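You operate a simulated robot arm through the tools that you are given. There is no shell and no other tool.

Carry out the task below with a simulated two-armed robot. There is one attempt and no reset: what you move stays moved.

JOB
Fit the new meter, test the panel and mend what the screen names.
Fine: meter from the long blue tray, in before the panel test box goes on; test again till it shows GOOD.

The check looks at the end state, three seconds after you hand in, the way a careful person would. Anything else that was tipped, shoved, dropped, spilled or broken makes it a failure.

ROBOT AND FRAMES
Two 7-joint arms with fingered hands on one trunk that stands fixed in place. Base frame: the origin is at the foot of the trunk, x ahead of it, y to its left, z up. Units: cm, degrees, N and s.
The left shoulder is at [6, 16.6, 95.1], the right one opposite. With the tool pointing down near the work surface each hand reaches from about 34 to 86 cm from the base axis, measured 20 degrees to its own side. Payload 5 kg a hand.
The TCP of each hand is the grasp point between the finger pads, 3.2 cm short of the fingertips. In the tool frame z runs along the fingers and y along their closing line. The gripper opens to 16 cm; its body begins 8.9 cm behind the TCP. The gripper is a hand of 3 fingers: y runs from the thumb to the fingers, the wrist lies at [0, 0, -26.7] in the tool frame.
Orientation is that of the tool frame in the base frame, as a unit quaternion [w, x, y, z]. With the fingers straight down and closing along the base's y, the tool's x points along the base's -x, its y along +y and its z along -z.

CONTROLS
- The arms move only by the tool jog_arm. It takes "left_commands", "right_commands" or both (then of equal length, played together; a hand with none holds still); each is text: rows parted by semicolons, each of 6 numbers parted by spaces: the shift along the base's x, y, z in cm, then the turn, a rotation vector about the base's x, y, z in degrees. In form: dx dy dz wx wy wz; .... A call has 1 to 20 rows; each row is the pose to reach, as a shift and turn from the pose commanded when the call began. A row lasts 0.2 s, in which the tool goes at most 5 cm and 8.6 degrees; a call with a longer step from one row to the next is refused whole. Where a pose cannot be reached the arm comes as near as it can. A force on the tool above 40 N (or 10 N above the force at the start of the call, whichever is more), or a blocked arm, ends the call early, and 0.2 s more pass. In this call time passes only in rows, and 0.2 s behind the last. It gives the time, the measured TCP pose, the force on the tool (base axes), the opening and the grip force at its end, in the units of the frame above (readings bear some noise), with the torque about the TCP (base axes, N m) and any sound that the robot's microphone picked up.
- Cameras (640 x 400 px; columns grow to the right, rows downward): "scene" is now at [5.18, -0.27, 160.88]; the picture's right is [-0.04, -1.00, 0.00], its down [-0.69, 0.03, -0.73] and it looks along [0.73, -0.03, -0.69] (base axes); focal length 328 px, centre (320, 200). "left" rides on the left gripper at [-6.5, -0.4, -11.6] in its tool frame; the picture's right is [0.06, -1.00, 0.00], its down [0.87, 0.05, -0.49] and it looks along [0.49, 0.03, 0.87] (tool axes); focal length 261 px, centre (320, 200). "right" rides on the right gripper at [6.5, -0.4, -11.6] in its tool frame; the picture's right is [0.06, 1.00, 0.00], its down [-0.87, 0.05, -0.49] and it looks along [-0.49, 0.03, 0.87] (tool axes); focal length 261 px, centre (320, 200). There is no depth. A picture from a camera that has moved, and an enlarged one, comes with that camera's place and axes in the base frame and with its lens. The place of the scene camera against the robot may be out by one fixed shift of up to 1.8 cm in any direction.
- camera(camera): a new picture of that camera. It takes no simulated time.
- move_column(by): slides the trunk up (or, below 0, down) by that many cm; the arms and the scene camera ride with it, the base frame stays. It gives what a move gives, with no picture.
- curl_fingers(finger1, finger2, thumb_bend, hand): sets how far each is bent, from 0 (flat) to 1 (curled in); at 0.3 the hand is open as for a grip, at 0.7 the pads meet at the TCP. One left out holds its place. A second passes; each finger stops where it meets its share of the squeeze, and holds until it gets a number again. It is the only way to open and close the hand. It gives what a move gives, with no picture; readings hold the bend of each and the force on the fingers (four entries, about 0 where the hand has none), thumb and palm.
- pan_tilt(pan, tilt): turns the head with the scene camera to pan (to the left, within 86 degrees either way) and tilt (down, from -29 to 69), counted from straight ahead of the robot. It gives what a move gives.
- enlarge(camera, box): a new picture of the part [left, top, right, bottom] of that camera's present view, enlarged. It takes no simulated time.
- close_job(): hands the job in; it is judged then, once.

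Places have to be worked out from the pictures, the camera data and where the tool is seen. Open the grippers and draw the arms clear of the work before you hand the job in, unless the task says otherwise.

The tools are called after "Emit:" by a JSON object that holds its "fn" and its "kwargs". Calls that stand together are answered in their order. jog_arm: Moves the arms, as the interface text tells. Its arguments: {"type":"object","properties":{"left_commands":{"type":"string"},"right_commands":{"type":"string"}},"required":[]} The other tools are called the same way: move_column (by) moves the trunk up or down; curl_fingers (finger1, finger2, thumb_bend, hand) moves the fingers one by one; pan_tilt (pan, tilt) turns the head that bears the scene camera; camera (camera) takes a picture; enlarge (camera, box) takes an enlarged picture of a part of a camera's view; close_job () hands the job in.

At the start:

```text
time_s: 0.0
left_ee_pos: [52.41, 30.64, 123.86]
left_orientation: [0.0, 0.0, 1.0, 0.0]
left_force: [0.9, 0.5, 0.3]
left_moment: [0.04, -0.01, -0.01]
left_opening: 16.0
left_grip_force: 0.1
left_shape: jaw
left_bend: [0.3, 0.3, 0.3]
left_finger forces: [0.1, 0.0, 0.0, 0.0, 0.0, 0.1]
right_ee_pos: [50.43, -16.48, 124.32]
right_orientation: [0.0, 0.0, 1.0, 0.0]
right_force: [-0.4, -0.4, -0.1]
right_moment: [-0.02, 0.01, 0.02]
right_opening: 15.97
right_grip_force: 0.0
right_shape: jaw
right_bend: [0.3, 0.3, 0.3]
right_finger forces: [0.1, 0.0, 0.0, 0.0, 0.0, 0.0]
trunk travel left (down, up): [-50.0, 9.0]
head pan, tilt (commanded): [-2.5, 43.4]
```

scene: 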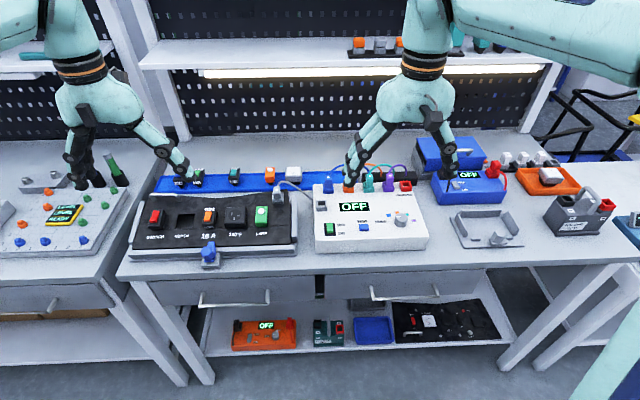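
right: 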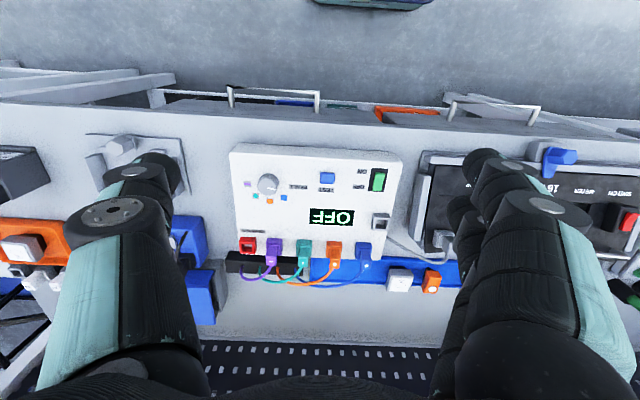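
left: 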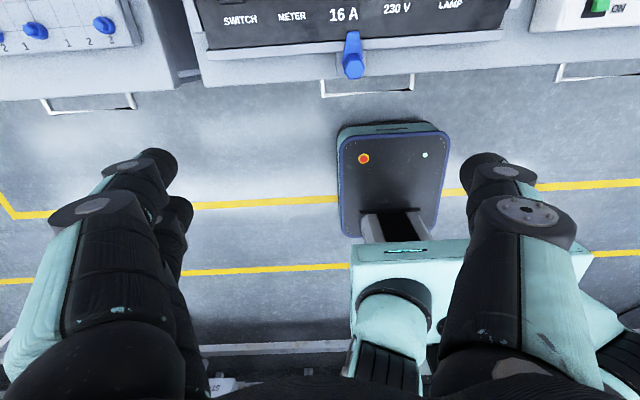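

I begin by looking closely at the work: the panel, the white test box, the blue tray and the screens. I'll take enlarged views of each.

Emit:
{"fn": "enlarge", "kwargs": {"camera": "scene", "box": [110, 150, 320, 280]}}

Emit:
{"fn": "enlarge", "kwargs": {"camera": "scene", "box": [300, 130, 510, 260]}}

Emit:
{"fn": "enlarge", "kwargs": {"camera": "scene", "box": [430, 130, 640, 260]}}

Emit:
{"fn": "enlarge", "kwargs": {"camera": "scene", "box": [0, 150, 210, 280]}}

Emit:
{"fn": "enlarge", "kwargs": {"camera": "scene", "box": [200, 270, 520, 380]}}

Emit:
{"fn": "enlarge", "kwargs": {"camera": "right", "box": [200, 130, 480, 305]}}

```text
3.05 times, centred on (215, 215) of scene
camera zoom: at [5.18, -0.27, 160.88], right [-0.04, -1.0, 0.0], down [-0.69, 0.03, -0.73], along [0.73, -0.03, -0.69], focal length 1001 px, centre (640, 154)
```

zoom: 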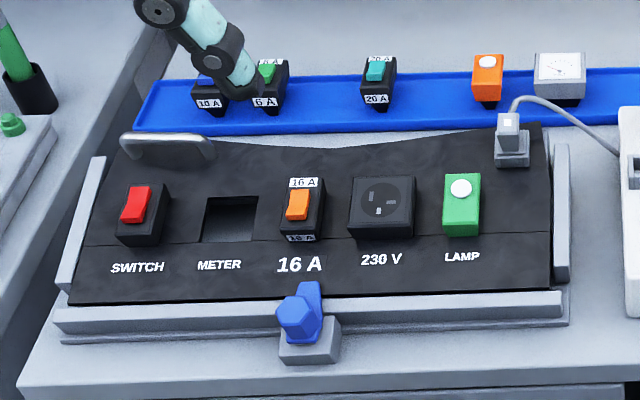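

```text
3.05 times, centred on (405, 195) of scene
camera zoom: at [5.18, -0.27, 160.88], right [-0.04, -1.0, 0.0], down [-0.69, 0.03, -0.73], along [0.73, -0.03, -0.69], focal length 1001 px, centre (61, 215)
```

zoom: 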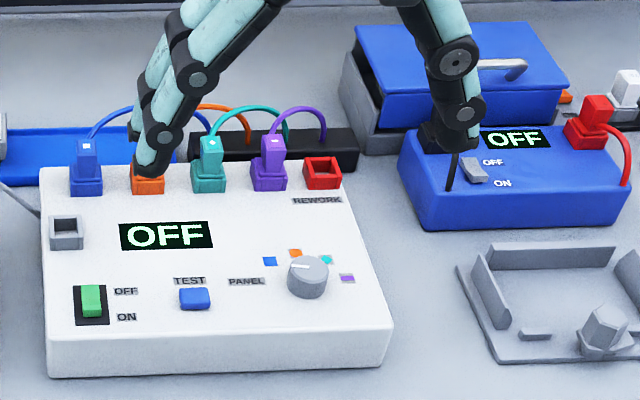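

```text
3.05 times, centred on (535, 195) of scene
camera zoom: at [5.18, -0.27, 160.88], right [-0.04, -1.0, 0.0], down [-0.69, 0.03, -0.73], along [0.73, -0.03, -0.69], focal length 1001 px, centre (-335, 215)
```

zoom: 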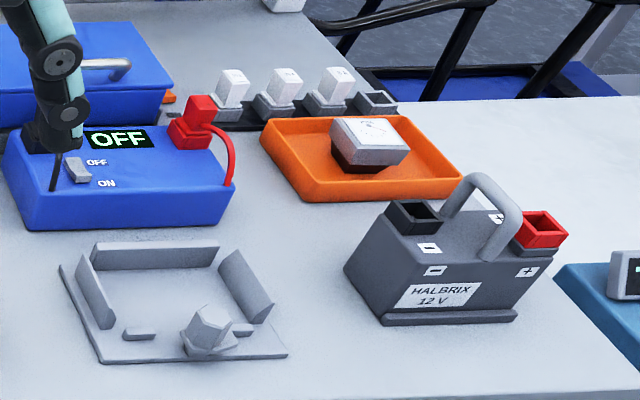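

```text
3.05 times, centred on (105, 215) of scene
camera zoom: at [5.18, -0.27, 160.88], right [-0.04, -1.0, 0.0], down [-0.69, 0.03, -0.73], along [0.73, -0.03, -0.69], focal length 1001 px, centre (975, 154)
```

zoom: 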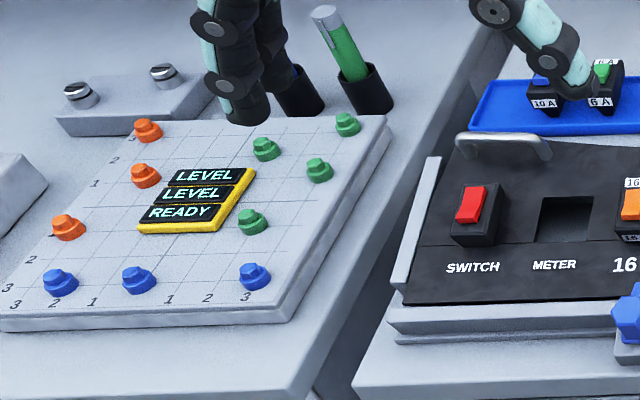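

```text
2.00 times, centred on (360, 325) of scene
camera zoom: at [5.18, -0.27, 160.88], right [-0.04, -1.0, 0.0], down [-0.69, 0.03, -0.73], along [0.73, -0.03, -0.69], focal length 657 px, centre (240, -50)
```

zoom: 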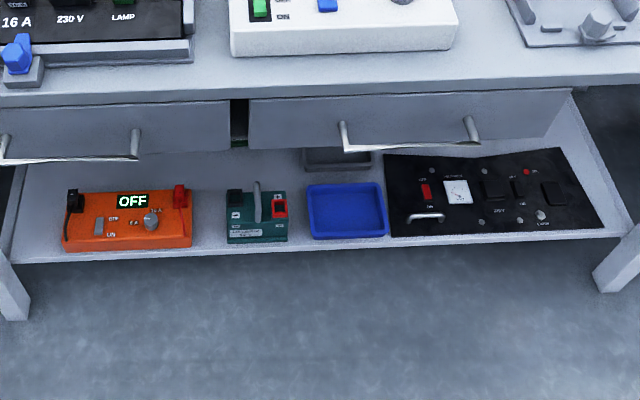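

```text
2.29 times, centred on (340, 218) of right
camera zoom: at [43.95, -16.94, 135.93], right [-0.06, 1.0, 0.0], down [0.87, 0.05, 0.49], along [0.49, 0.03, -0.87], focal length 596 px, centre (274, 160)
```

zoom: 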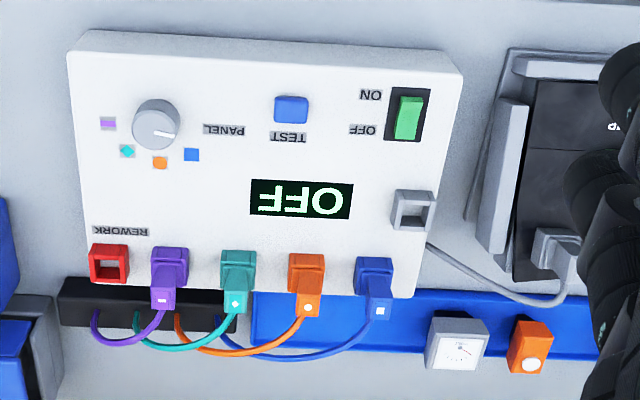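

The panel lacks its meter, and a grey meter lies in the long blue tray. I enlarge more parts for labels and details before moving anything.

Emit:
{"fn": "enlarge", "kwargs": {"camera": "scene", "box": [140, 155, 240, 217]}}

Emit:
{"fn": "enlarge", "kwargs": {"camera": "scene", "box": [190, 195, 300, 265]}}

Emit:
{"fn": "enlarge", "kwargs": {"camera": "scene", "box": [220, 155, 330, 225]}}

Emit:
{"fn": "enlarge", "kwargs": {"camera": "scene", "box": [310, 160, 440, 250]}}

Emit:
{"fn": "enlarge", "kwargs": {"camera": "scene", "box": [330, 20, 520, 140]}}

Emit:
{"fn": "enlarge", "kwargs": {"camera": "left", "box": [190, 0, 520, 100]}}

```text
6.40 times, centred on (190, 186) of scene
camera zoom: at [5.18, -0.27, 160.88], right [-0.04, -1.0, 0.0], down [-0.69, 0.03, -0.73], along [0.73, -0.03, -0.69], focal length 2101 px, centre (1152, 290)
```

zoom: 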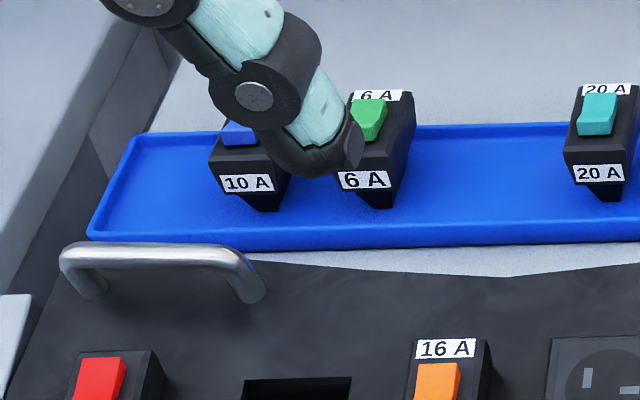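

```text
5.71 times, centred on (245, 230) of scene
camera zoom: at [5.18, -0.27, 160.88], right [-0.04, -1.0, 0.0], down [-0.69, 0.03, -0.73], along [0.73, -0.03, -0.69], focal length 1876 px, centre (749, 29)
```

zoom: 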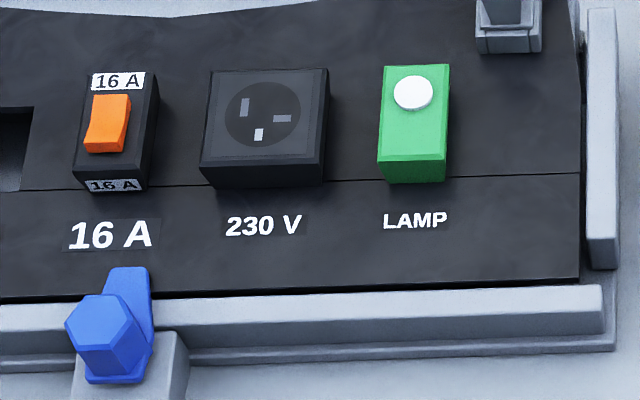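

```text
5.71 times, centred on (275, 190) of scene
camera zoom: at [5.18, -0.27, 160.88], right [-0.04, -1.0, 0.0], down [-0.69, 0.03, -0.73], along [0.73, -0.03, -0.69], focal length 1876 px, centre (577, 257)
```

zoom: 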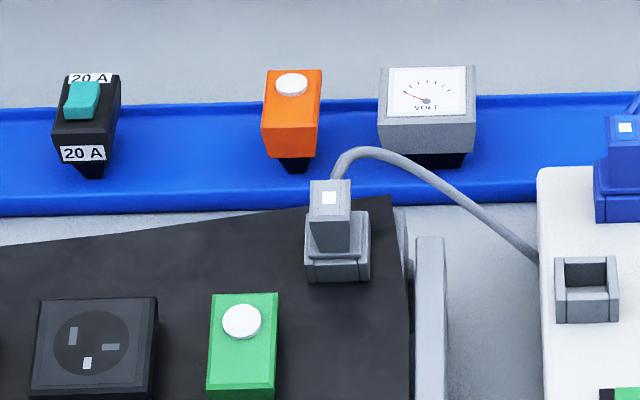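

```text
4.44 times, centred on (375, 205) of scene
camera zoom: at [5.18, -0.27, 160.88], right [-0.04, -1.0, 0.0], down [-0.69, 0.03, -0.73], along [0.73, -0.03, -0.69], focal length 1459 px, centre (76, 178)
```

zoom: 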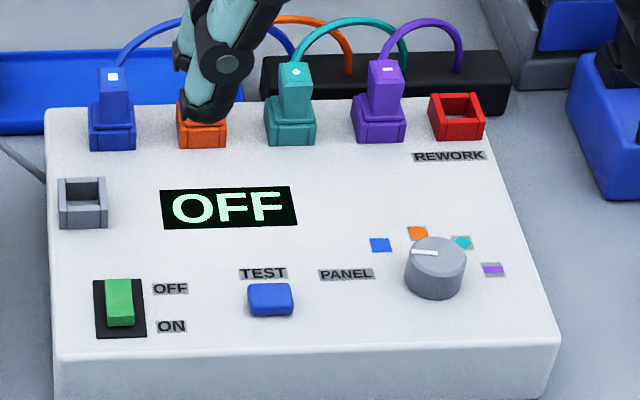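

```text
3.33 times, centred on (425, 80) of scene
camera zoom: at [5.18, -0.27, 160.88], right [-0.04, -1.0, 0.0], down [-0.69, 0.03, -0.73], along [0.73, -0.03, -0.69], focal length 1094 px, centre (-30, 600)
```

zoom: 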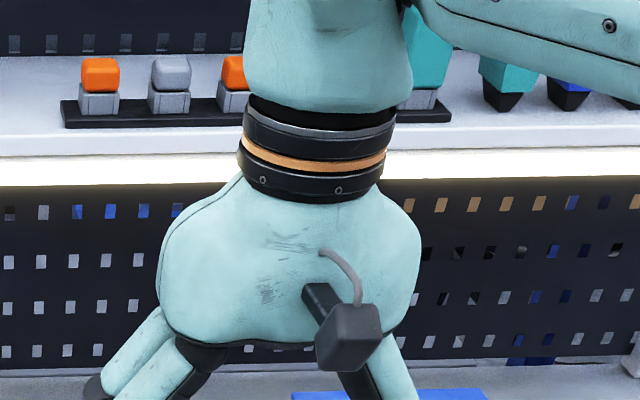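

```text
1.94 times, centred on (355, 50) of left
camera zoom: at [58.84, 30.09, 135.4], right [-0.06, -1.0, 0.0], down [-0.87, 0.05, 0.49], along [-0.49, 0.03, -0.87], focal length 506 px, centre (252, 491)
```

zoom: 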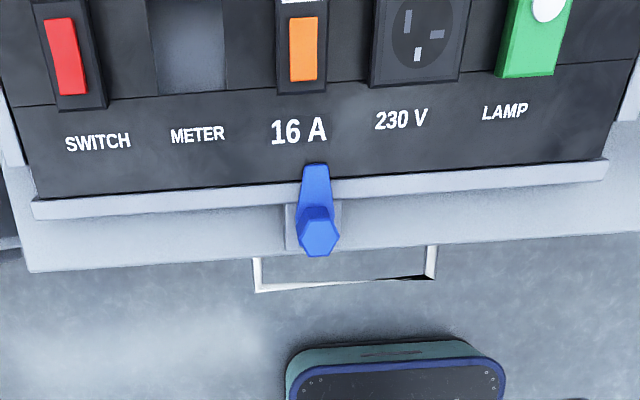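

Now I look around with the head to see the shelf and the side areas: first to the left and up.

Emit:
{"fn": "pan_tilt", "kwargs": {"pan": -2.5, "tilt": 15}}

Emit:
{"fn": "camera", "kwargs": {"camera": "scene"}}

Emit:
{"fn": "pan_tilt", "kwargs": {"pan": 50, "tilt": 40}}

Emit:
{"fn": "camera", "kwargs": {"camera": "scene"}}

Emit:
{"fn": "pan_tilt", "kwargs": {"pan": -50, "tilt": 40}}

Emit:
{"fn": "camera", "kwargs": {"camera": "scene"}}

```text
time_s: 0.9
left_ee_pos: [52.48, 30.67, 123.79]
left_orientation: [0.0, 0.001, 1.0, 0.0]
left_force: [0.0, -0.1, 0.3]
left_moment: [0.01, 0.02, 0.01]
left_opening: 16.0
left_grip_force: 0.0
left_shape: jaw
left_bend: [0.3, 0.3, 0.3]
left_finger forces: [0.1, 0.1, 0.1, 0.0, 0.1, 0.0]
right_ee_pos: [50.55, -16.5, 124.39]
right_orientation: [0.0, 0.001, 1.0, -0.001]
right_force: [-0.8, 0.1, -0.2]
right_moment: [-0.01, -0.03, 0.01]
right_opening: 15.98
right_grip_force: 0.0
right_shape: jaw
right_bend: [0.3, 0.3, 0.3]
right_finger forces: [0.1, 0.0, 0.0, 0.1, 0.1, 0.0]
trunk travel left (down, up): [-50.0, 9.0]
head pan, tilt (commanded): [-2.5, 15.0]
```

```text
taken
camera scene: at [6.27, -0.31, 165.33], right [-0.04, -1.0, 0.0], down [-0.26, 0.01, -0.97], along [0.96, -0.04, -0.26], focal length 328 px, centre (320, 200)
```

scene: 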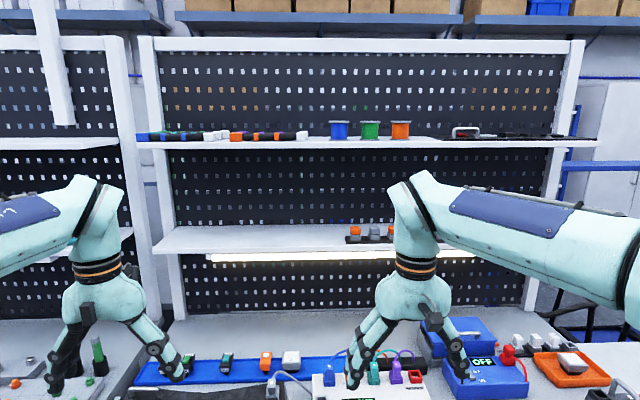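

```text
time_s: 2.1
left_ee_pos: [52.36, 30.65, 123.79]
left_orientation: [0.0, -0.001, 1.0, 0.0]
left_force: [-0.1, -0.3, 0.2]
left_moment: [-0.02, 0.0, -0.02]
left_opening: 15.99
left_grip_force: 0.0
left_shape: jaw
left_bend: [0.3, 0.3, 0.3]
left_finger forces: [0.0, 0.1, 0.0, 0.1, 0.0, 0.0]
right_ee_pos: [50.49, -16.47, 124.36]
right_orientation: [0.0, 0.0, 1.0, 0.0]
right_force: [0.0, -0.8, 0.6]
right_moment: [-0.02, -0.01, -0.01]
right_opening: 16.0
right_grip_force: 0.0
right_shape: jaw
right_bend: [0.3, 0.3, 0.3]
right_finger forces: [0.0, 0.1, 0.0, 0.0, 0.0, 0.1]
trunk travel left (down, up): [-50.0, 9.0]
head pan, tilt (commanded): [50.0, 40.0]
```

```text
taken
camera scene: at [2.4, 6.6, 161.38], right [0.77, -0.64, 0.0], down [-0.41, -0.49, -0.77], along [0.49, 0.59, -0.64], focal length 328 px, centre (320, 200)
```

scene: 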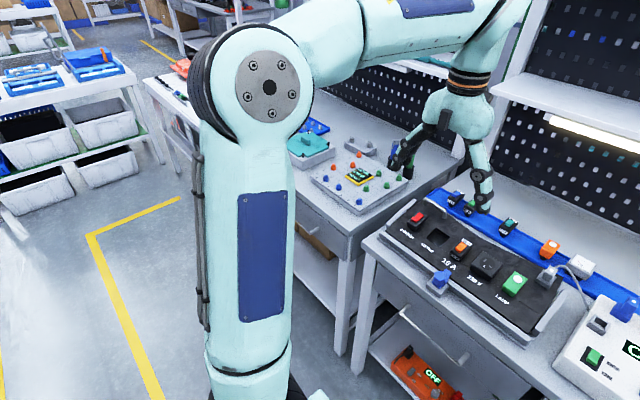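

```text
time_s: 3.9
left_ee_pos: [52.4, 30.77, 123.84]
left_orientation: [0.001, 0.0, 1.0, 0.0]
left_force: [0.8, -0.3, 1.0]
left_moment: [-0.01, -0.03, -0.02]
left_opening: 16.0
left_grip_force: 0.1
left_shape: jaw
left_bend: [0.3, 0.3, 0.3]
left_finger forces: [0.1, 0.0, 0.1, 0.0, 0.0, 0.0]
right_ee_pos: [50.46, -16.61, 124.37]
right_orientation: [0.0, 0.0, 1.0, 0.0]
right_force: [-1.1, -0.2, -0.3]
right_moment: [0.02, 0.03, -0.04]
right_opening: 16.0
right_grip_force: 0.2
right_shape: jaw
right_bend: [0.3, 0.3, 0.3]
right_finger forces: [0.1, 0.1, 0.1, 0.0, 0.0, 0.0]
trunk travel left (down, up): [-50.0, 9.0]
head pan, tilt (commanded): [-50.0, 40.0]
```

```text
taken
camera scene: at [2.4, -6.41, 161.38], right [-0.77, -0.64, 0.0], down [-0.41, 0.49, -0.77], along [0.49, -0.59, -0.64], focal length 328 px, centre (320, 200)
```

scene: 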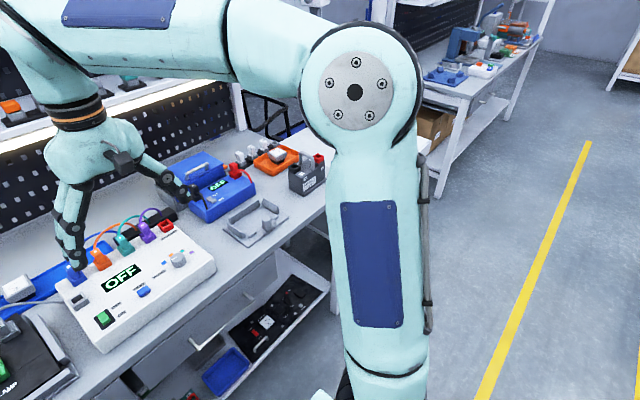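

I judge the panel's "16 A" label to be at about (63, 26.8, 94), the meter slot near (68, 33.8, 95), and the tray meter near (85, 3.5, 97). I turn the left hand by -90° about the vertical and bring it over the panel, so that its camera looks along +y at the panel.

Emit:
{"fn": "jog_arm", "kwargs": {"left_commands": "1.4 -1.3 -0.3 0 0 -8.2; 2.8 -2.6 -0.6 0 0 -16.4; 4.2 -3.9 -0.9 0 0 -24.6; 5.6 -5.2 -1.2 0 0 -32.8; 7 -6.5 -1.5 0 0 -41; 8.4 -7.8 -1.8 0 0 -49.2; 9.8 -9.1 -2.1 0 0 -57.4; 11.2 -10.4 -2.4 0 0 -65.6; 12.6 -11.7 -2.7 0 0 -73.8; 14 -13 -3 0 0 -82; 15.5 -14.5 -3.3 0 0 -90"}}

Emit:
{"fn": "camera", "kwargs": {"camera": "left"}}

Emit:
{"fn": "pan_tilt", "kwargs": {"pan": 10, "tilt": 43}}

Emit:
{"fn": "camera", "kwargs": {"camera": "scene"}}

```text
time_s: 6.3
left_ee_pos: [68.16, 16.07, 120.53]
left_orientation: [0.0, 0.708, 0.706, 0.001]
left_force: [-0.1, 1.1, -0.3]
left_moment: [0.0, 0.02, -0.02]
left_opening: 15.97
left_grip_force: 0.0
left_shape: jaw
left_bend: [0.3, 0.3, 0.3]
left_finger forces: [0.2, 0.0, 0.1, 0.0, 0.1, 0.1]
right_ee_pos: [50.57, -16.62, 124.3]
right_orientation: [-0.001, 0.001, 1.0, 0.001]
right_force: [0.2, -0.1, 0.3]
right_moment: [-0.01, 0.02, 0.02]
right_opening: 15.99
right_grip_force: 0.0
right_shape: jaw
right_bend: [0.3, 0.3, 0.3]
right_finger forces: [0.1, 0.0, 0.0, 0.0, 0.1, 0.0]
trunk travel left (down, up): [-50.0, 9.0]
head pan, tilt (commanded): [-50.0, 40.0]
```

```text
taken
camera left: at [67.56, 9.47, 132.06], right [-1.0, 0.06, 0.0], down [0.06, 0.87, 0.49], along [0.03, 0.49, -0.87], focal length 261 px, centre (320, 200)
```

left: 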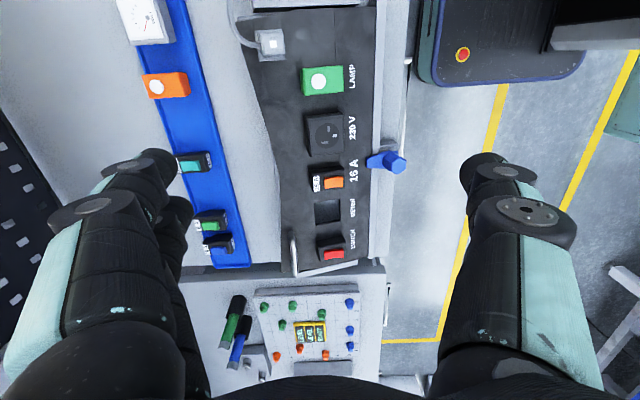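

```text
time_s: 7.6
left_ee_pos: [67.98, 16.27, 120.62]
left_orientation: [0.0, 0.707, 0.707, 0.0]
left_force: [0.2, -0.3, 0.3]
left_moment: [-0.01, 0.03, -0.02]
left_opening: 15.98
left_grip_force: 0.1
left_shape: jaw
left_bend: [0.3, 0.3, 0.3]
left_finger forces: [0.0, 0.1, 0.0, 0.0, 0.0, 0.0]
right_ee_pos: [50.59, -16.53, 124.41]
right_orientation: [0.0, 0.0, 1.0, 0.0]
right_force: [0.1, -0.2, 0.2]
right_moment: [-0.01, -0.04, -0.05]
right_opening: 16.02
right_grip_force: 0.0
right_shape: jaw
right_bend: [0.3, 0.3, 0.3]
right_finger forces: [0.0, 0.0, 0.0, 0.0, 0.0, 0.0]
trunk travel left (down, up): [-50.0, 9.0]
head pan, tilt (commanded): [10.0, 43.0]
```

```text
taken
camera scene: at [5.1, 1.52, 160.94], right [0.17, -0.98, 0.0], down [-0.67, -0.12, -0.73], along [0.72, 0.13, -0.68], focal length 328 px, centre (320, 200)
```

scene: 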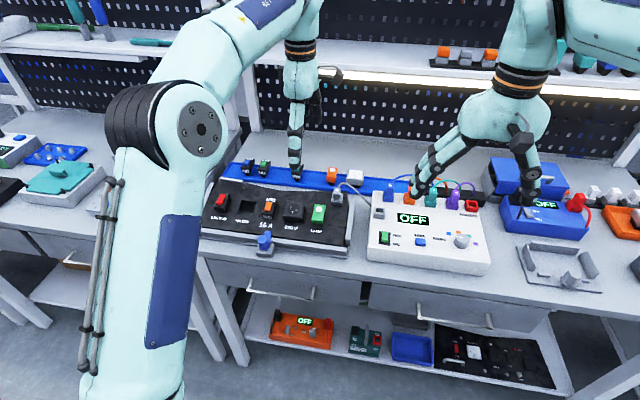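

The panel and tray both show in the left camera. I enlarge them to measure module widths and positions.

Emit:
{"fn": "enlarge", "kwargs": {"camera": "left", "box": [230, 0, 400, 106]}}

Emit:
{"fn": "enlarge", "kwargs": {"camera": "left", "box": [240, 130, 420, 280]}}

Emit:
{"fn": "enlarge", "kwargs": {"camera": "left", "box": [100, 0, 260, 100]}}

```text
3.76 times, centred on (315, 53) of left
camera zoom: at [67.49, 9.54, 132.1], right [-1.0, 0.06, 0.0], down [0.05, 0.87, 0.49], along [0.03, 0.49, -0.87], focal length 981 px, centre (339, 753)
```

zoom: 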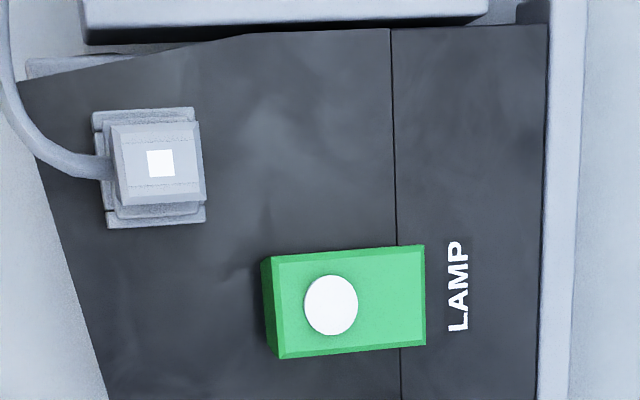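

```text
2.67 times, centred on (330, 205) of left
camera zoom: at [67.49, 9.54, 132.1], right [-1.0, 0.06, 0.0], down [0.05, 0.87, 0.49], along [0.03, 0.49, -0.87], focal length 695 px, centre (293, 187)
```

zoom: 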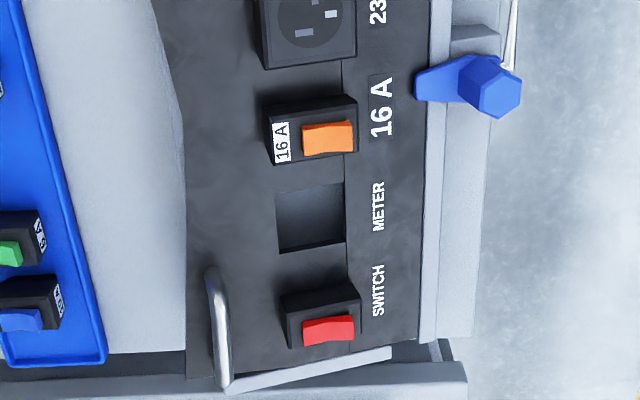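

```text
4.00 times, centred on (180, 50) of left
camera zoom: at [67.49, 9.54, 132.1], right [-1.0, 0.06, 0.0], down [0.05, 0.87, 0.49], along [0.03, 0.49, -0.87], focal length 1043 px, centre (880, 800)
```

zoom: 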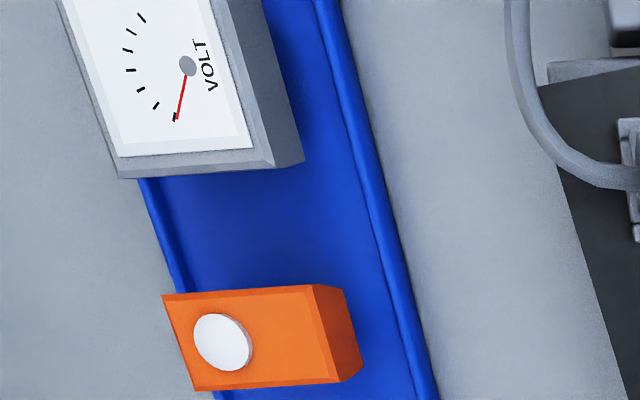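

The tray modules look to be at x≈88, which may be at the edge of reach with a vertical tool. I raise the trunk by 9 cm to gain reach there, then check.

Emit:
{"fn": "move_column", "kwargs": {"by": 9}}

Emit:
{"fn": "camera", "kwargs": {"camera": "scene"}}

Emit:
{"fn": "camera", "kwargs": {"camera": "left"}}

```text
time_s: 8.8
left_ee_pos: [67.96, 16.14, 129.47]
left_orientation: [0.0, 0.707, 0.707, 0.0]
left_force: [0.7, -0.4, -0.5]
left_moment: [0.0, 0.04, 0.01]
left_opening: 16.02
left_grip_force: 0.1
left_shape: jaw
left_bend: [0.3, 0.3, 0.3]
left_finger forces: [0.0, 0.0, 0.0, 0.0, 0.1, 0.0]
right_ee_pos: [50.56, -16.63, 133.36]
right_orientation: [0.0, 0.0, 1.0, -0.002]
right_force: [0.1, -0.4, -0.2]
right_moment: [0.0, 0.03, 0.0]
right_opening: 15.97
right_grip_force: 0.1
right_shape: jaw
right_bend: [0.3, 0.3, 0.3]
right_finger forces: [0.0, 0.0, 0.1, 0.0, 0.0, 0.0]
trunk travel left (down, up): [-59.0, 0.0]
head pan, tilt (commanded): [10.0, 43.0]
```

```text
taken
camera scene: at [5.12, 1.53, 169.93], right [0.17, -0.98, 0.0], down [-0.67, -0.12, -0.73], along [0.72, 0.13, -0.68], focal length 328 px, centre (320, 200)
```

scene: 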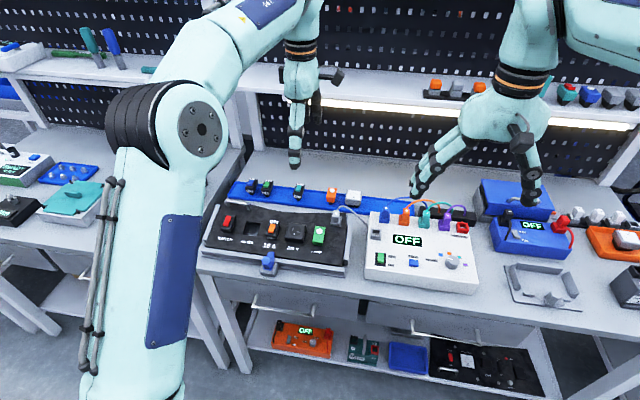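

```text
taken
camera left: at [67.52, 9.53, 141.08], right [-1.0, 0.06, 0.0], down [0.05, 0.87, 0.49], along [0.03, 0.49, -0.87], focal length 261 px, centre (320, 200)
```

left: 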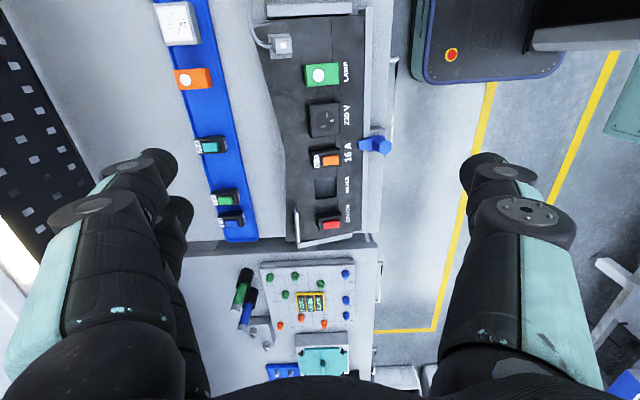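

With two camera heights I can triangulate. I enlarge this view for precise pixel positions.

Emit:
{"fn": "enlarge", "kwargs": {"camera": "left", "box": [140, 0, 300, 100]}}

Emit:
{"fn": "enlarge", "kwargs": {"camera": "left", "box": [190, 90, 400, 250]}}

Emit:
{"fn": "enlarge", "kwargs": {"camera": "scene", "box": [200, 165, 400, 285]}}

```text
4.00 times, centred on (220, 50) of left
camera zoom: at [67.52, 9.53, 141.08], right [-1.0, 0.06, 0.0], down [0.05, 0.87, 0.49], along [0.03, 0.49, -0.87], focal length 1043 px, centre (720, 800)
```

zoom: 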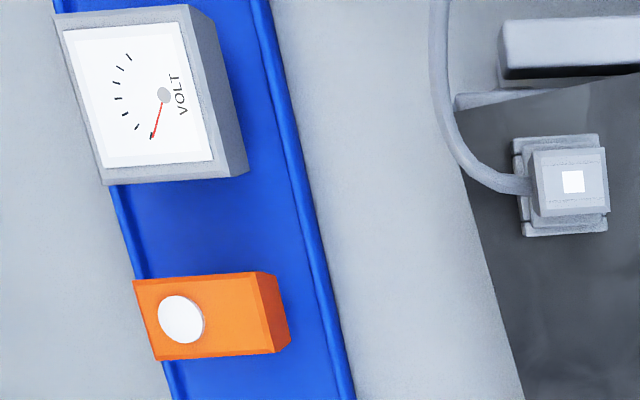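

```text
2.50 times, centred on (295, 170) of left
camera zoom: at [67.52, 9.53, 141.08], right [-1.0, 0.06, 0.0], down [0.05, 0.87, 0.49], along [0.03, 0.49, -0.87], focal length 652 px, centre (382, 275)
```

zoom: 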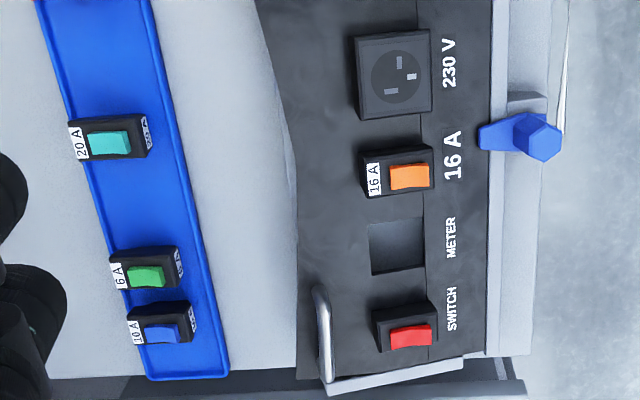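

```text
3.20 times, centred on (300, 225) of scene
camera zoom: at [5.12, 1.53, 169.93], right [0.17, -0.98, 0.0], down [-0.67, -0.12, -0.73], along [0.72, 0.13, -0.68], focal length 1051 px, centre (384, 120)
```

zoom: 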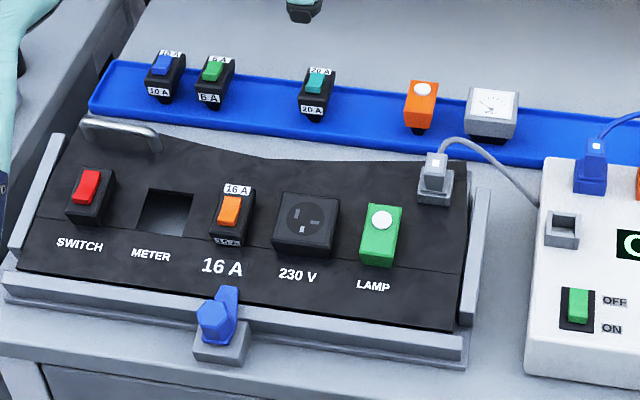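

The shelf with its light seems to overhang at x≈87, z≈127, so the tray must be reached from the front with a pitched tool. I lower the left hand over the panel for a sharper look at the modules and gaps.

Emit:
{"fn": "jog_arm", "kwargs": {"left_commands": "0.5 1 -4.3 0 0 0; 1 2 -8.6 0 0 0; 1.5 3 -12.9 0 0 0; 2 4 -17.2 0 0 0; 2 5 -20.5 0 0 0"}}

Emit:
{"fn": "camera", "kwargs": {"camera": "left"}}

Emit:
{"fn": "enlarge", "kwargs": {"camera": "left", "box": [160, 0, 420, 160]}}

Emit:
{"fn": "enlarge", "kwargs": {"camera": "left", "box": [160, 120, 420, 280]}}

```text
time_s: 10.1
left_ee_pos: [70.13, 21.44, 108.86]
left_orientation: [0.0, 0.706, 0.708, 0.0]
left_force: [0.9, 0.8, -0.1]
left_moment: [-0.01, 0.05, 0.03]
left_opening: 15.98
left_grip_force: 0.0
left_shape: jaw
left_bend: [0.3, 0.3, 0.3]
left_finger forces: [0.0, 0.0, 0.0, 0.0, 0.0, 0.1]
right_ee_pos: [50.59, -16.42, 133.43]
right_orientation: [0.001, 0.0, 1.0, 0.0]
right_force: [-0.2, 0.4, 0.0]
right_moment: [-0.01, 0.0, 0.0]
right_opening: 15.97
right_grip_force: 0.0
right_shape: jaw
right_bend: [0.3, 0.3, 0.3]
right_finger forces: [0.0, 0.0, 0.0, 0.0, 0.1, 0.0]
trunk travel left (down, up): [-59.0, 0.0]
head pan, tilt (commanded): [10.0, 43.0]
```

```text
taken
camera left: at [69.55, 14.68, 120.36], right [-1.0, 0.06, 0.0], down [0.05, 0.87, 0.49], along [0.03, 0.49, -0.87], focal length 261 px, centre (320, 200)
```

left: 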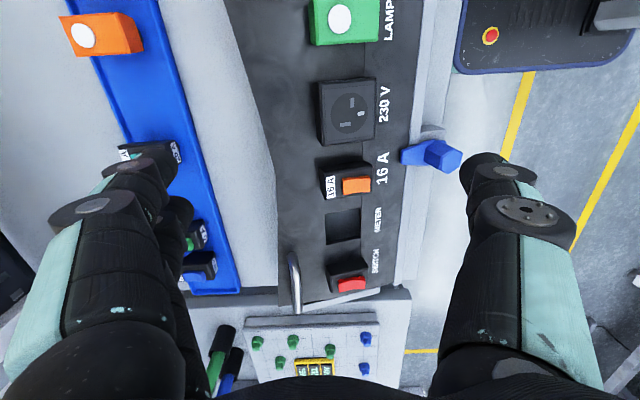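

```text
2.46 times, centred on (290, 80) of left
camera zoom: at [69.55, 14.68, 120.36], right [-1.0, 0.06, 0.0], down [0.05, 0.87, 0.49], along [0.03, 0.49, -0.87], focal length 642 px, centre (394, 495)
```

zoom: 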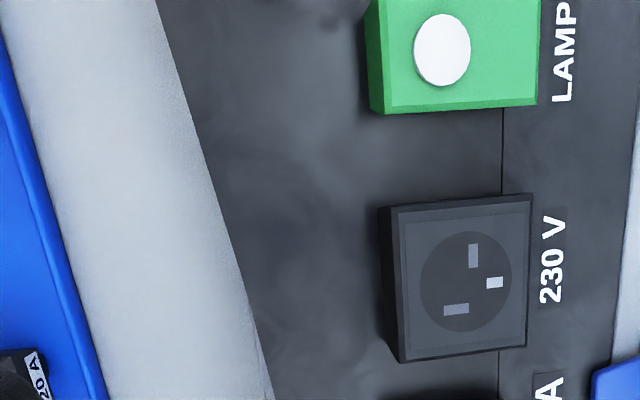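

```text
2.46 times, centred on (290, 200) of left
camera zoom: at [69.55, 14.68, 120.36], right [-1.0, 0.06, 0.0], down [0.05, 0.87, 0.49], along [0.03, 0.49, -0.87], focal length 642 px, centre (394, 200)
```

zoom: 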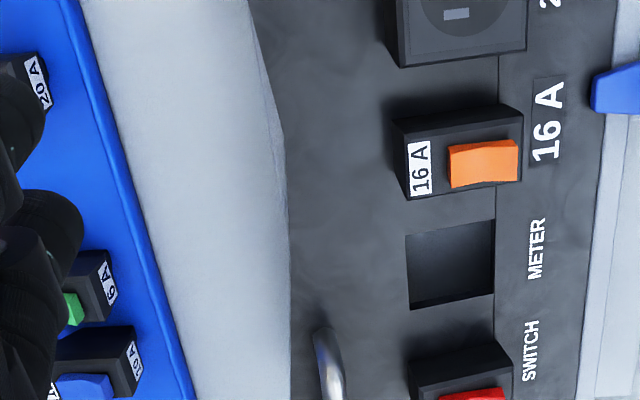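

I estimate the slot centre at about (67.8, 33.2, 94), the switch at y≈40, and the breaker at y≈26.4. To learn the finger geometry, I close the left hand partway in free air and look at it.

Emit:
{"fn": "curl_fingers", "kwargs": {"hand": "left", "finger1": 0.55, "finger2": 0.55, "thumb_bend": 0.55}}

Emit:
{"fn": "camera", "kwargs": {"camera": "left"}}

Emit:
{"fn": "enlarge", "kwargs": {"camera": "scene", "box": [210, 60, 410, 200]}}

```text
time_s: 11.1
left_ee_pos: [70.05, 21.33, 108.87]
left_orientation: [0.001, 0.707, 0.707, 0.0]
left_force: [0.4, 0.3, 0.6]
left_moment: [0.0, 0.03, 0.01]
left_opening: 6.79
left_grip_force: 0.0
left_shape: fingers
left_bend: [0.55, 0.55, 0.55]
left_finger forces: [0.0, 0.1, 0.0, 0.0, 0.0, 0.0]
right_ee_pos: [50.53, -16.53, 133.36]
right_orientation: [0.0, 0.0, 1.0, 0.001]
right_force: [1.0, 0.3, -0.4]
right_moment: [-0.01, 0.01, 0.01]
right_opening: 15.97
right_grip_force: 0.1
right_shape: jaw
right_bend: [0.3, 0.3, 0.3]
right_finger forces: [0.0, 0.1, 0.1, 0.1, 0.0, 0.0]
trunk travel left (down, up): [-59.0, 0.0]
head pan, tilt (commanded): [10.0, 43.0]
```

```text
taken
camera left: at [69.53, 14.63, 120.45], right [-1.0, 0.06, 0.0], down [0.05, 0.87, 0.49], along [0.03, 0.49, -0.87], focal length 261 px, centre (320, 200)
```

left: 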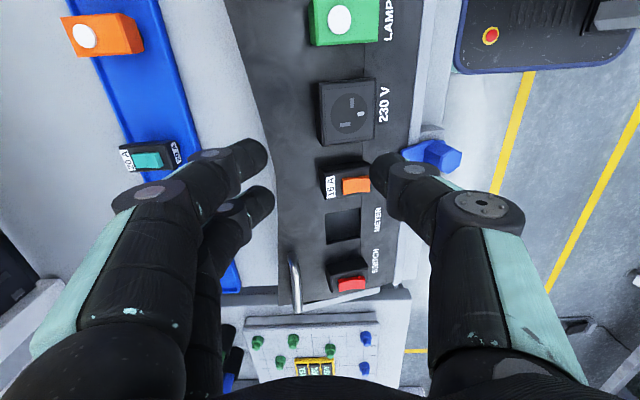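

```text
2.86 times, centred on (310, 130) of scene
camera zoom: at [5.09, 1.53, 169.94], right [0.17, -0.98, 0.0], down [-0.67, -0.12, -0.73], along [0.72, 0.13, -0.68], focal length 938 px, centre (349, 400)
```

zoom: 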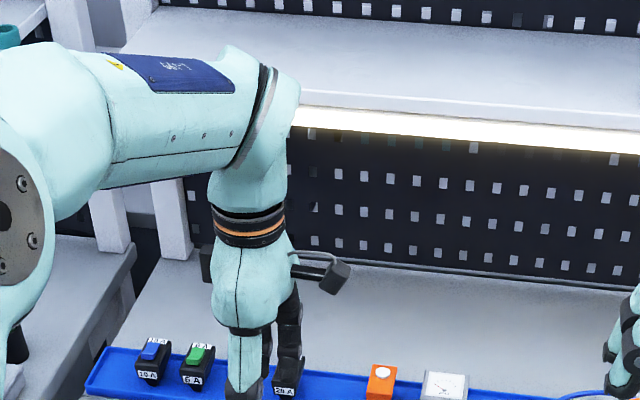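

The opening is 6.8 cm at bend 0.55. I look at the left hand's profile with the right camera.

Emit:
{"fn": "enlarge", "kwargs": {"camera": "right", "box": [380, 80, 640, 300]}}

Emit:
{"fn": "camera", "kwargs": {"camera": "right"}}

```text
1.82 times, centred on (510, 190) of right
camera zoom: at [43.95, -16.95, 144.93], right [-0.06, 1.0, 0.0], down [0.87, 0.05, 0.49], along [0.49, 0.03, -0.87], focal length 474 px, centre (-26, 218)
```

zoom: 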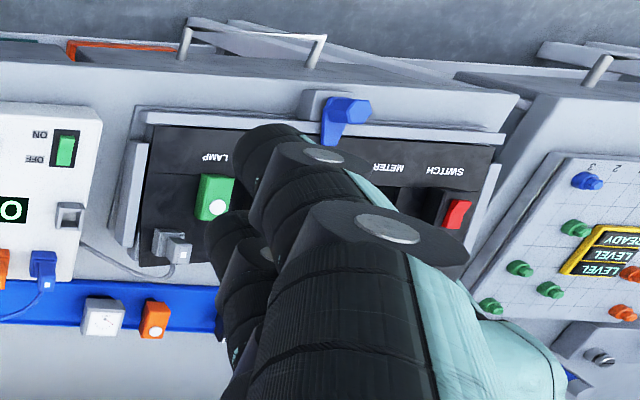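

```text
taken
camera right: at [43.95, -16.95, 144.93], right [-0.06, 1.0, 0.0], down [0.87, 0.05, 0.49], along [0.49, 0.03, -0.87], focal length 261 px, centre (320, 200)
```

right: 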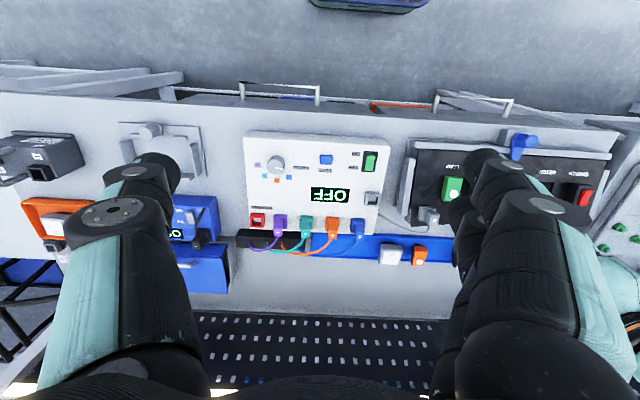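

The fingers are slim and steep near the pads, so a closing line along x (front–back) suits the panel. I test the reach over the tray meter with a 15° forward pitch at a safe height.

Emit:
{"fn": "jog_arm", "kwargs": {"left_commands": "3 -2.8 0.5 0 -2.5 0; 6 -5.6 1 0 -5 0; 9 -8.4 1.5 0 -7.5 0; 12 -11.2 2 0 -10 0; 15.5 -14 2 0 -12.5 0; 18.7 -16.9 2 0 -15 0"}}

Emit:
{"fn": "camera", "kwargs": {"camera": "left"}}

Emit:
{"fn": "camera", "kwargs": {"camera": "scene"}}

Emit:
{"fn": "camera", "kwargs": {"camera": "right"}}

```text
time_s: 12.4
left_ee_pos: [83.63, 3.85, 111.12]
left_orientation: [0.092, 0.701, 0.701, 0.092]
left_force: [-0.6, -0.6, -2.4]
left_moment: [0.02, -0.14, 0.01]
left_opening: 6.69
left_grip_force: 0.0
left_shape: fingers
left_bend: [0.55, 0.55, 0.55]
left_finger forces: [0.0, 0.1, 0.1, 0.0, 0.0, 0.1]
left hand out of reach, approached as far as the arm can: row 5, 6
right_ee_pos: [50.23, -16.53, 133.56]
right_orientation: [0.002, 0.0, 1.0, 0.001]
right_force: [-0.5, 0.1, 1.4]
right_moment: [-0.05, -0.14, 0.02]
right_opening: 16.0
right_grip_force: 0.1
right_shape: jaw
right_bend: [0.3, 0.3, 0.3]
right_finger forces: [0.0, 0.1, 0.0, 0.0, 0.0, 0.1]
trunk travel left (down, up): [-59.0, 0.0]
head pan, tilt (commanded): [10.0, 43.0]
```

```text
taken
camera left: at [80.15, -2.91, 122.18], right [-0.96, 0.06, -0.26], down [-0.08, 0.87, 0.49], along [0.26, 0.49, -0.83], focal length 261 px, centre (320, 200)
```

left: 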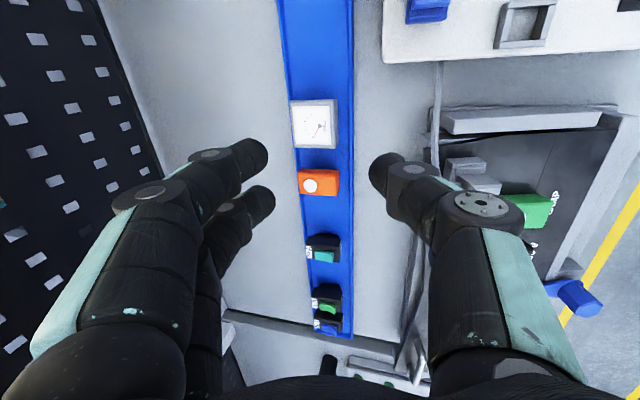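

```text
taken
camera scene: at [4.61, 1.54, 169.95], right [0.17, -0.98, 0.0], down [-0.67, -0.12, -0.73], along [0.72, 0.13, -0.68], focal length 328 px, centre (320, 200)
```

scene: 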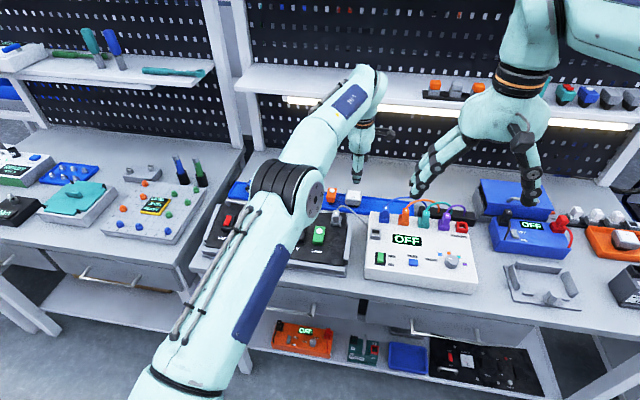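

```text
taken
camera right: at [43.49, -16.96, 145.12], right [-0.06, 1.0, 0.0], down [0.87, 0.05, 0.5], along [0.49, 0.03, -0.87], focal length 261 px, centre (320, 200)
```

right: 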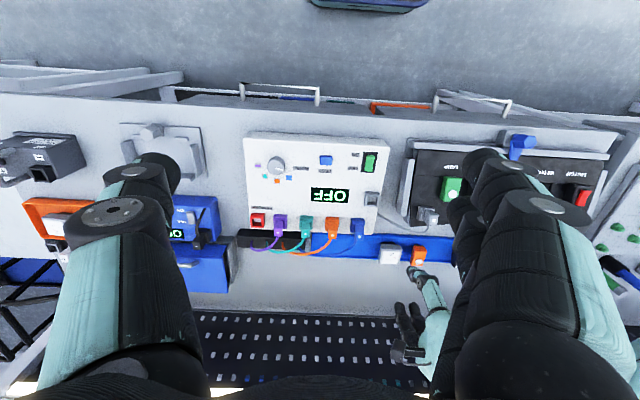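

The reach limit is about 79 cm from shoulder to wrist, so lower down with about 20° pitch it should work. I enlarge the left view to locate the meter accurately.

Emit:
{"fn": "enlarge", "kwargs": {"camera": "left", "box": [260, 60, 380, 220]}}

Emit:
{"fn": "enlarge", "kwargs": {"camera": "left", "box": [370, 0, 560, 230]}}

Emit:
{"fn": "enlarge", "kwargs": {"camera": "scene", "box": [300, 110, 420, 230]}}

```text
2.50 times, centred on (320, 140) of left
camera zoom: at [80.15, -2.91, 122.18], right [-0.96, 0.06, -0.26], down [-0.08, 0.87, 0.49], along [0.26, 0.49, -0.83], focal length 652 px, centre (320, 350)
```

zoom: 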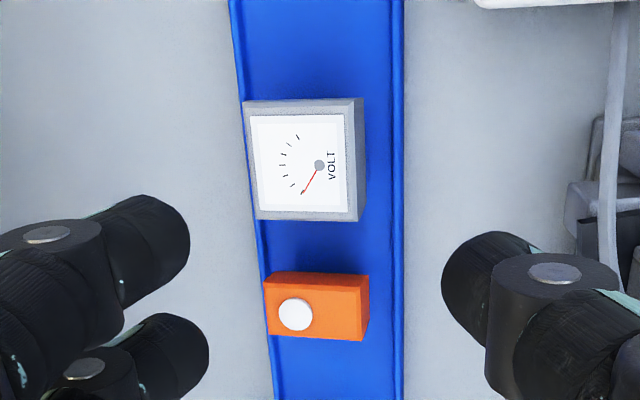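

```text
1.74 times, centred on (465, 115) of left
camera zoom: at [80.15, -2.91, 122.18], right [-0.96, 0.06, -0.26], down [-0.08, 0.87, 0.49], along [0.26, 0.49, -0.83], focal length 453 px, centre (68, 348)
```

zoom: 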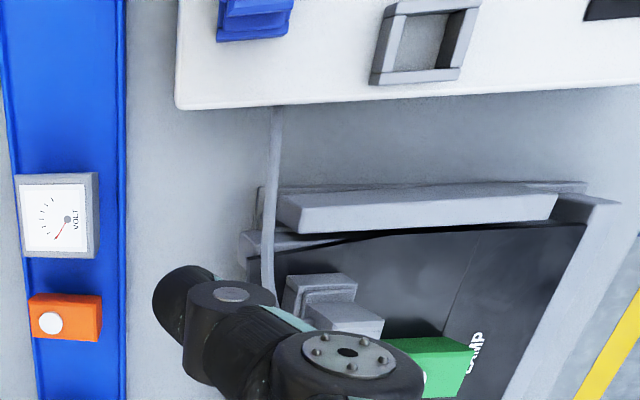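

```text
3.33 times, centred on (360, 170) of scene
camera zoom: at [4.61, 1.54, 169.95], right [0.17, -0.98, 0.0], down [-0.67, -0.12, -0.73], along [0.72, 0.13, -0.68], focal length 1094 px, centre (187, 300)
```

zoom: 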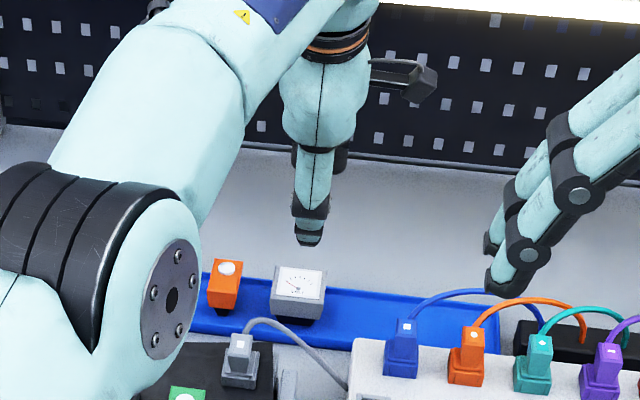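

The meter's top centre looks to be at about (89.0, 4.1, 94). I open the fingers slightly and go down partway with more pitch, then check where the arm really is.

Emit:
{"fn": "curl_fingers", "kwargs": {"hand": "left", "finger1": 0.5, "finger2": 0.5, "thumb_bend": 0.5}}

Emit:
{"fn": "jog_arm", "kwargs": {"left_commands": "0 0 -1.5 0 -2.5 0; 0 0 -3 0 -5 0; 0 0 -4 0 -5 0"}}

Emit:
{"fn": "camera", "kwargs": {"camera": "left"}}

```text
time_s: 13.4
left_ee_pos: [83.95, 3.88, 110.96]
left_orientation: [0.092, 0.701, 0.701, 0.092]
left_force: [-0.1, 0.6, -0.3]
left_moment: [-0.03, 0.03, 0.02]
left_opening: 8.64
left_grip_force: 0.0
left_shape: fingers
left_bend: [0.5, 0.5, 0.5]
left_finger forces: [0.0, 0.1, 0.0, 0.0, 0.0, 0.1]
right_ee_pos: [50.54, -16.52, 133.39]
right_orientation: [0.001, 0.001, 1.0, 0.0]
right_force: [-0.3, -0.5, 0.6]
right_moment: [-0.01, 0.05, 0.0]
right_opening: 16.01
right_grip_force: 0.0
right_shape: jaw
right_bend: [0.3, 0.3, 0.3]
right_finger forces: [0.0, 0.0, 0.1, 0.1, 0.1, 0.0]
trunk travel left (down, up): [-59.0, 0.0]
head pan, tilt (commanded): [10.0, 43.0]
```

```text
time_s: 14.2
left_ee_pos: [83.91, 3.83, 106.86]
left_orientation: [0.123, 0.696, 0.697, 0.123]
left_force: [0.1, -0.2, 1.0]
left_moment: [0.03, 0.01, 0.04]
left_opening: 8.68
left_grip_force: 0.0
left_shape: fingers
left_bend: [0.5, 0.5, 0.5]
left_finger forces: [0.0, 0.1, 0.0, 0.0, 0.1, 0.1]
right_ee_pos: [50.62, -16.64, 133.45]
right_orientation: [0.0, 0.0, 1.0, 0.0]
right_force: [0.4, 0.2, -0.3]
right_moment: [-0.02, 0.01, -0.01]
right_opening: 15.97
right_grip_force: 0.0
right_shape: jaw
right_bend: [0.3, 0.3, 0.3]
right_finger forces: [0.0, 0.0, 0.1, 0.0, 0.0, 0.1]
trunk travel left (down, up): [-59.0, 0.0]
head pan, tilt (commanded): [10.0, 43.0]
```

```text
taken
camera left: at [79.53, -2.84, 117.57], right [-0.94, 0.06, -0.34], down [-0.12, 0.87, 0.48], along [0.33, 0.49, -0.81], focal length 261 px, centre (320, 200)
```

left: 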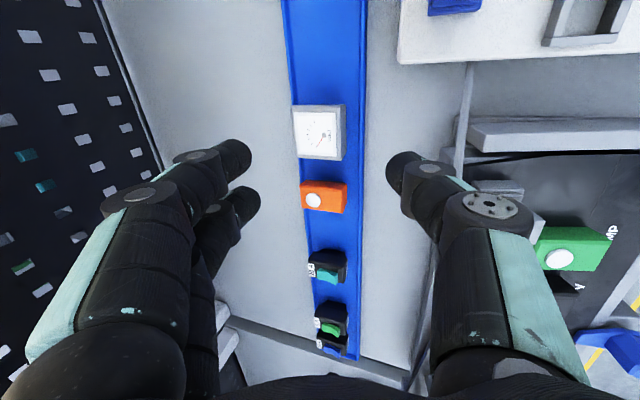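

The arm is at (83.9, 3.8, 106.9) with 20° pitch. I move to a hover above the meter and look again to servo on it.

Emit:
{"fn": "jog_arm", "kwargs": {"left_commands": "2.2 0.1 -2.5 0 0 0; 4.3 0.2 -4.5 0 0 0; 4.3 0.2 -5.9 0 0 0"}}

Emit:
{"fn": "camera", "kwargs": {"camera": "left"}}

Emit:
{"fn": "enlarge", "kwargs": {"camera": "left", "box": [230, 80, 430, 230]}}

Emit:
{"fn": "enlarge", "kwargs": {"camera": "scene", "box": [300, 110, 420, 230]}}

```text
time_s: 15.1
left_ee_pos: [88.23, 4.06, 101.17]
left_orientation: [0.123, 0.697, 0.696, 0.122]
left_force: [0.4, 0.6, 0.1]
left_moment: [-0.04, 0.02, 0.01]
left_opening: 8.72
left_grip_force: 0.0
left_shape: fingers
left_bend: [0.5, 0.5, 0.5]
left_finger forces: [0.1, 0.0, 0.1, 0.0, 0.0, 0.1]
right_ee_pos: [50.47, -16.6, 133.45]
right_orientation: [0.0, 0.0, 1.0, 0.001]
right_force: [0.6, 0.0, -0.2]
right_moment: [0.01, -0.02, 0.0]
right_opening: 15.97
right_grip_force: 0.0
right_shape: jaw
right_bend: [0.3, 0.3, 0.3]
right_finger forces: [0.1, 0.1, 0.0, 0.1, 0.0, 0.0]
trunk travel left (down, up): [-59.0, 0.0]
head pan, tilt (commanded): [10.0, 43.0]
```

```text
taken
camera left: at [83.79, -2.67, 111.78], right [-0.94, 0.06, -0.34], down [-0.12, 0.87, 0.48], along [0.33, 0.49, -0.81], focal length 261 px, centre (320, 200)
```

left: 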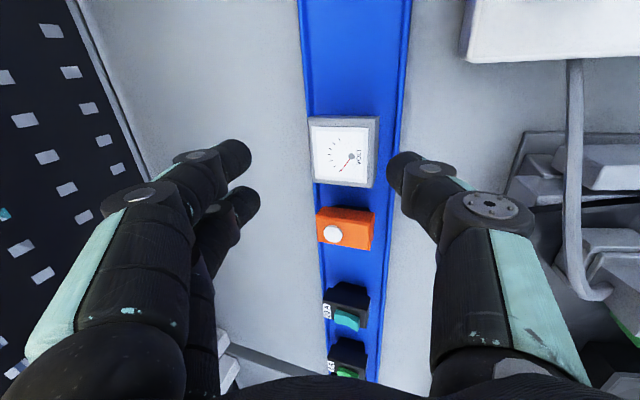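

```text
2.67 times, centred on (330, 155) of left
camera zoom: at [83.79, -2.67, 111.78], right [-0.94, 0.06, -0.34], down [-0.12, 0.87, 0.48], along [0.33, 0.49, -0.81], focal length 695 px, centre (293, 320)
```

zoom: 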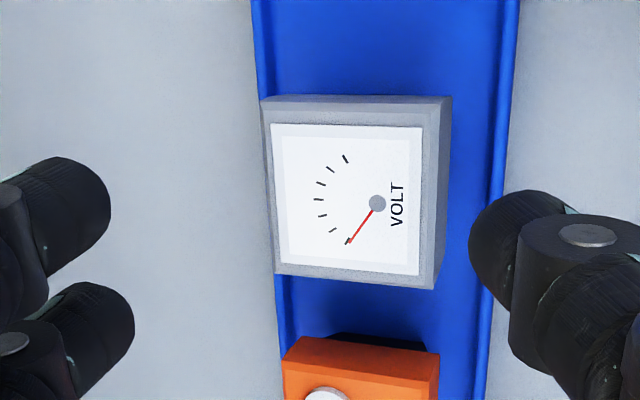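

```text
3.33 times, centred on (360, 170) of scene
camera zoom: at [5.03, 1.52, 169.95], right [0.17, -0.98, 0.0], down [-0.67, -0.12, -0.73], along [0.72, 0.13, -0.68], focal length 1094 px, centre (187, 300)
```

zoom: 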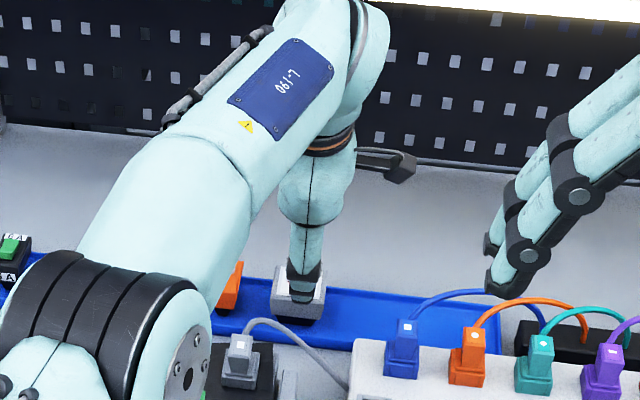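

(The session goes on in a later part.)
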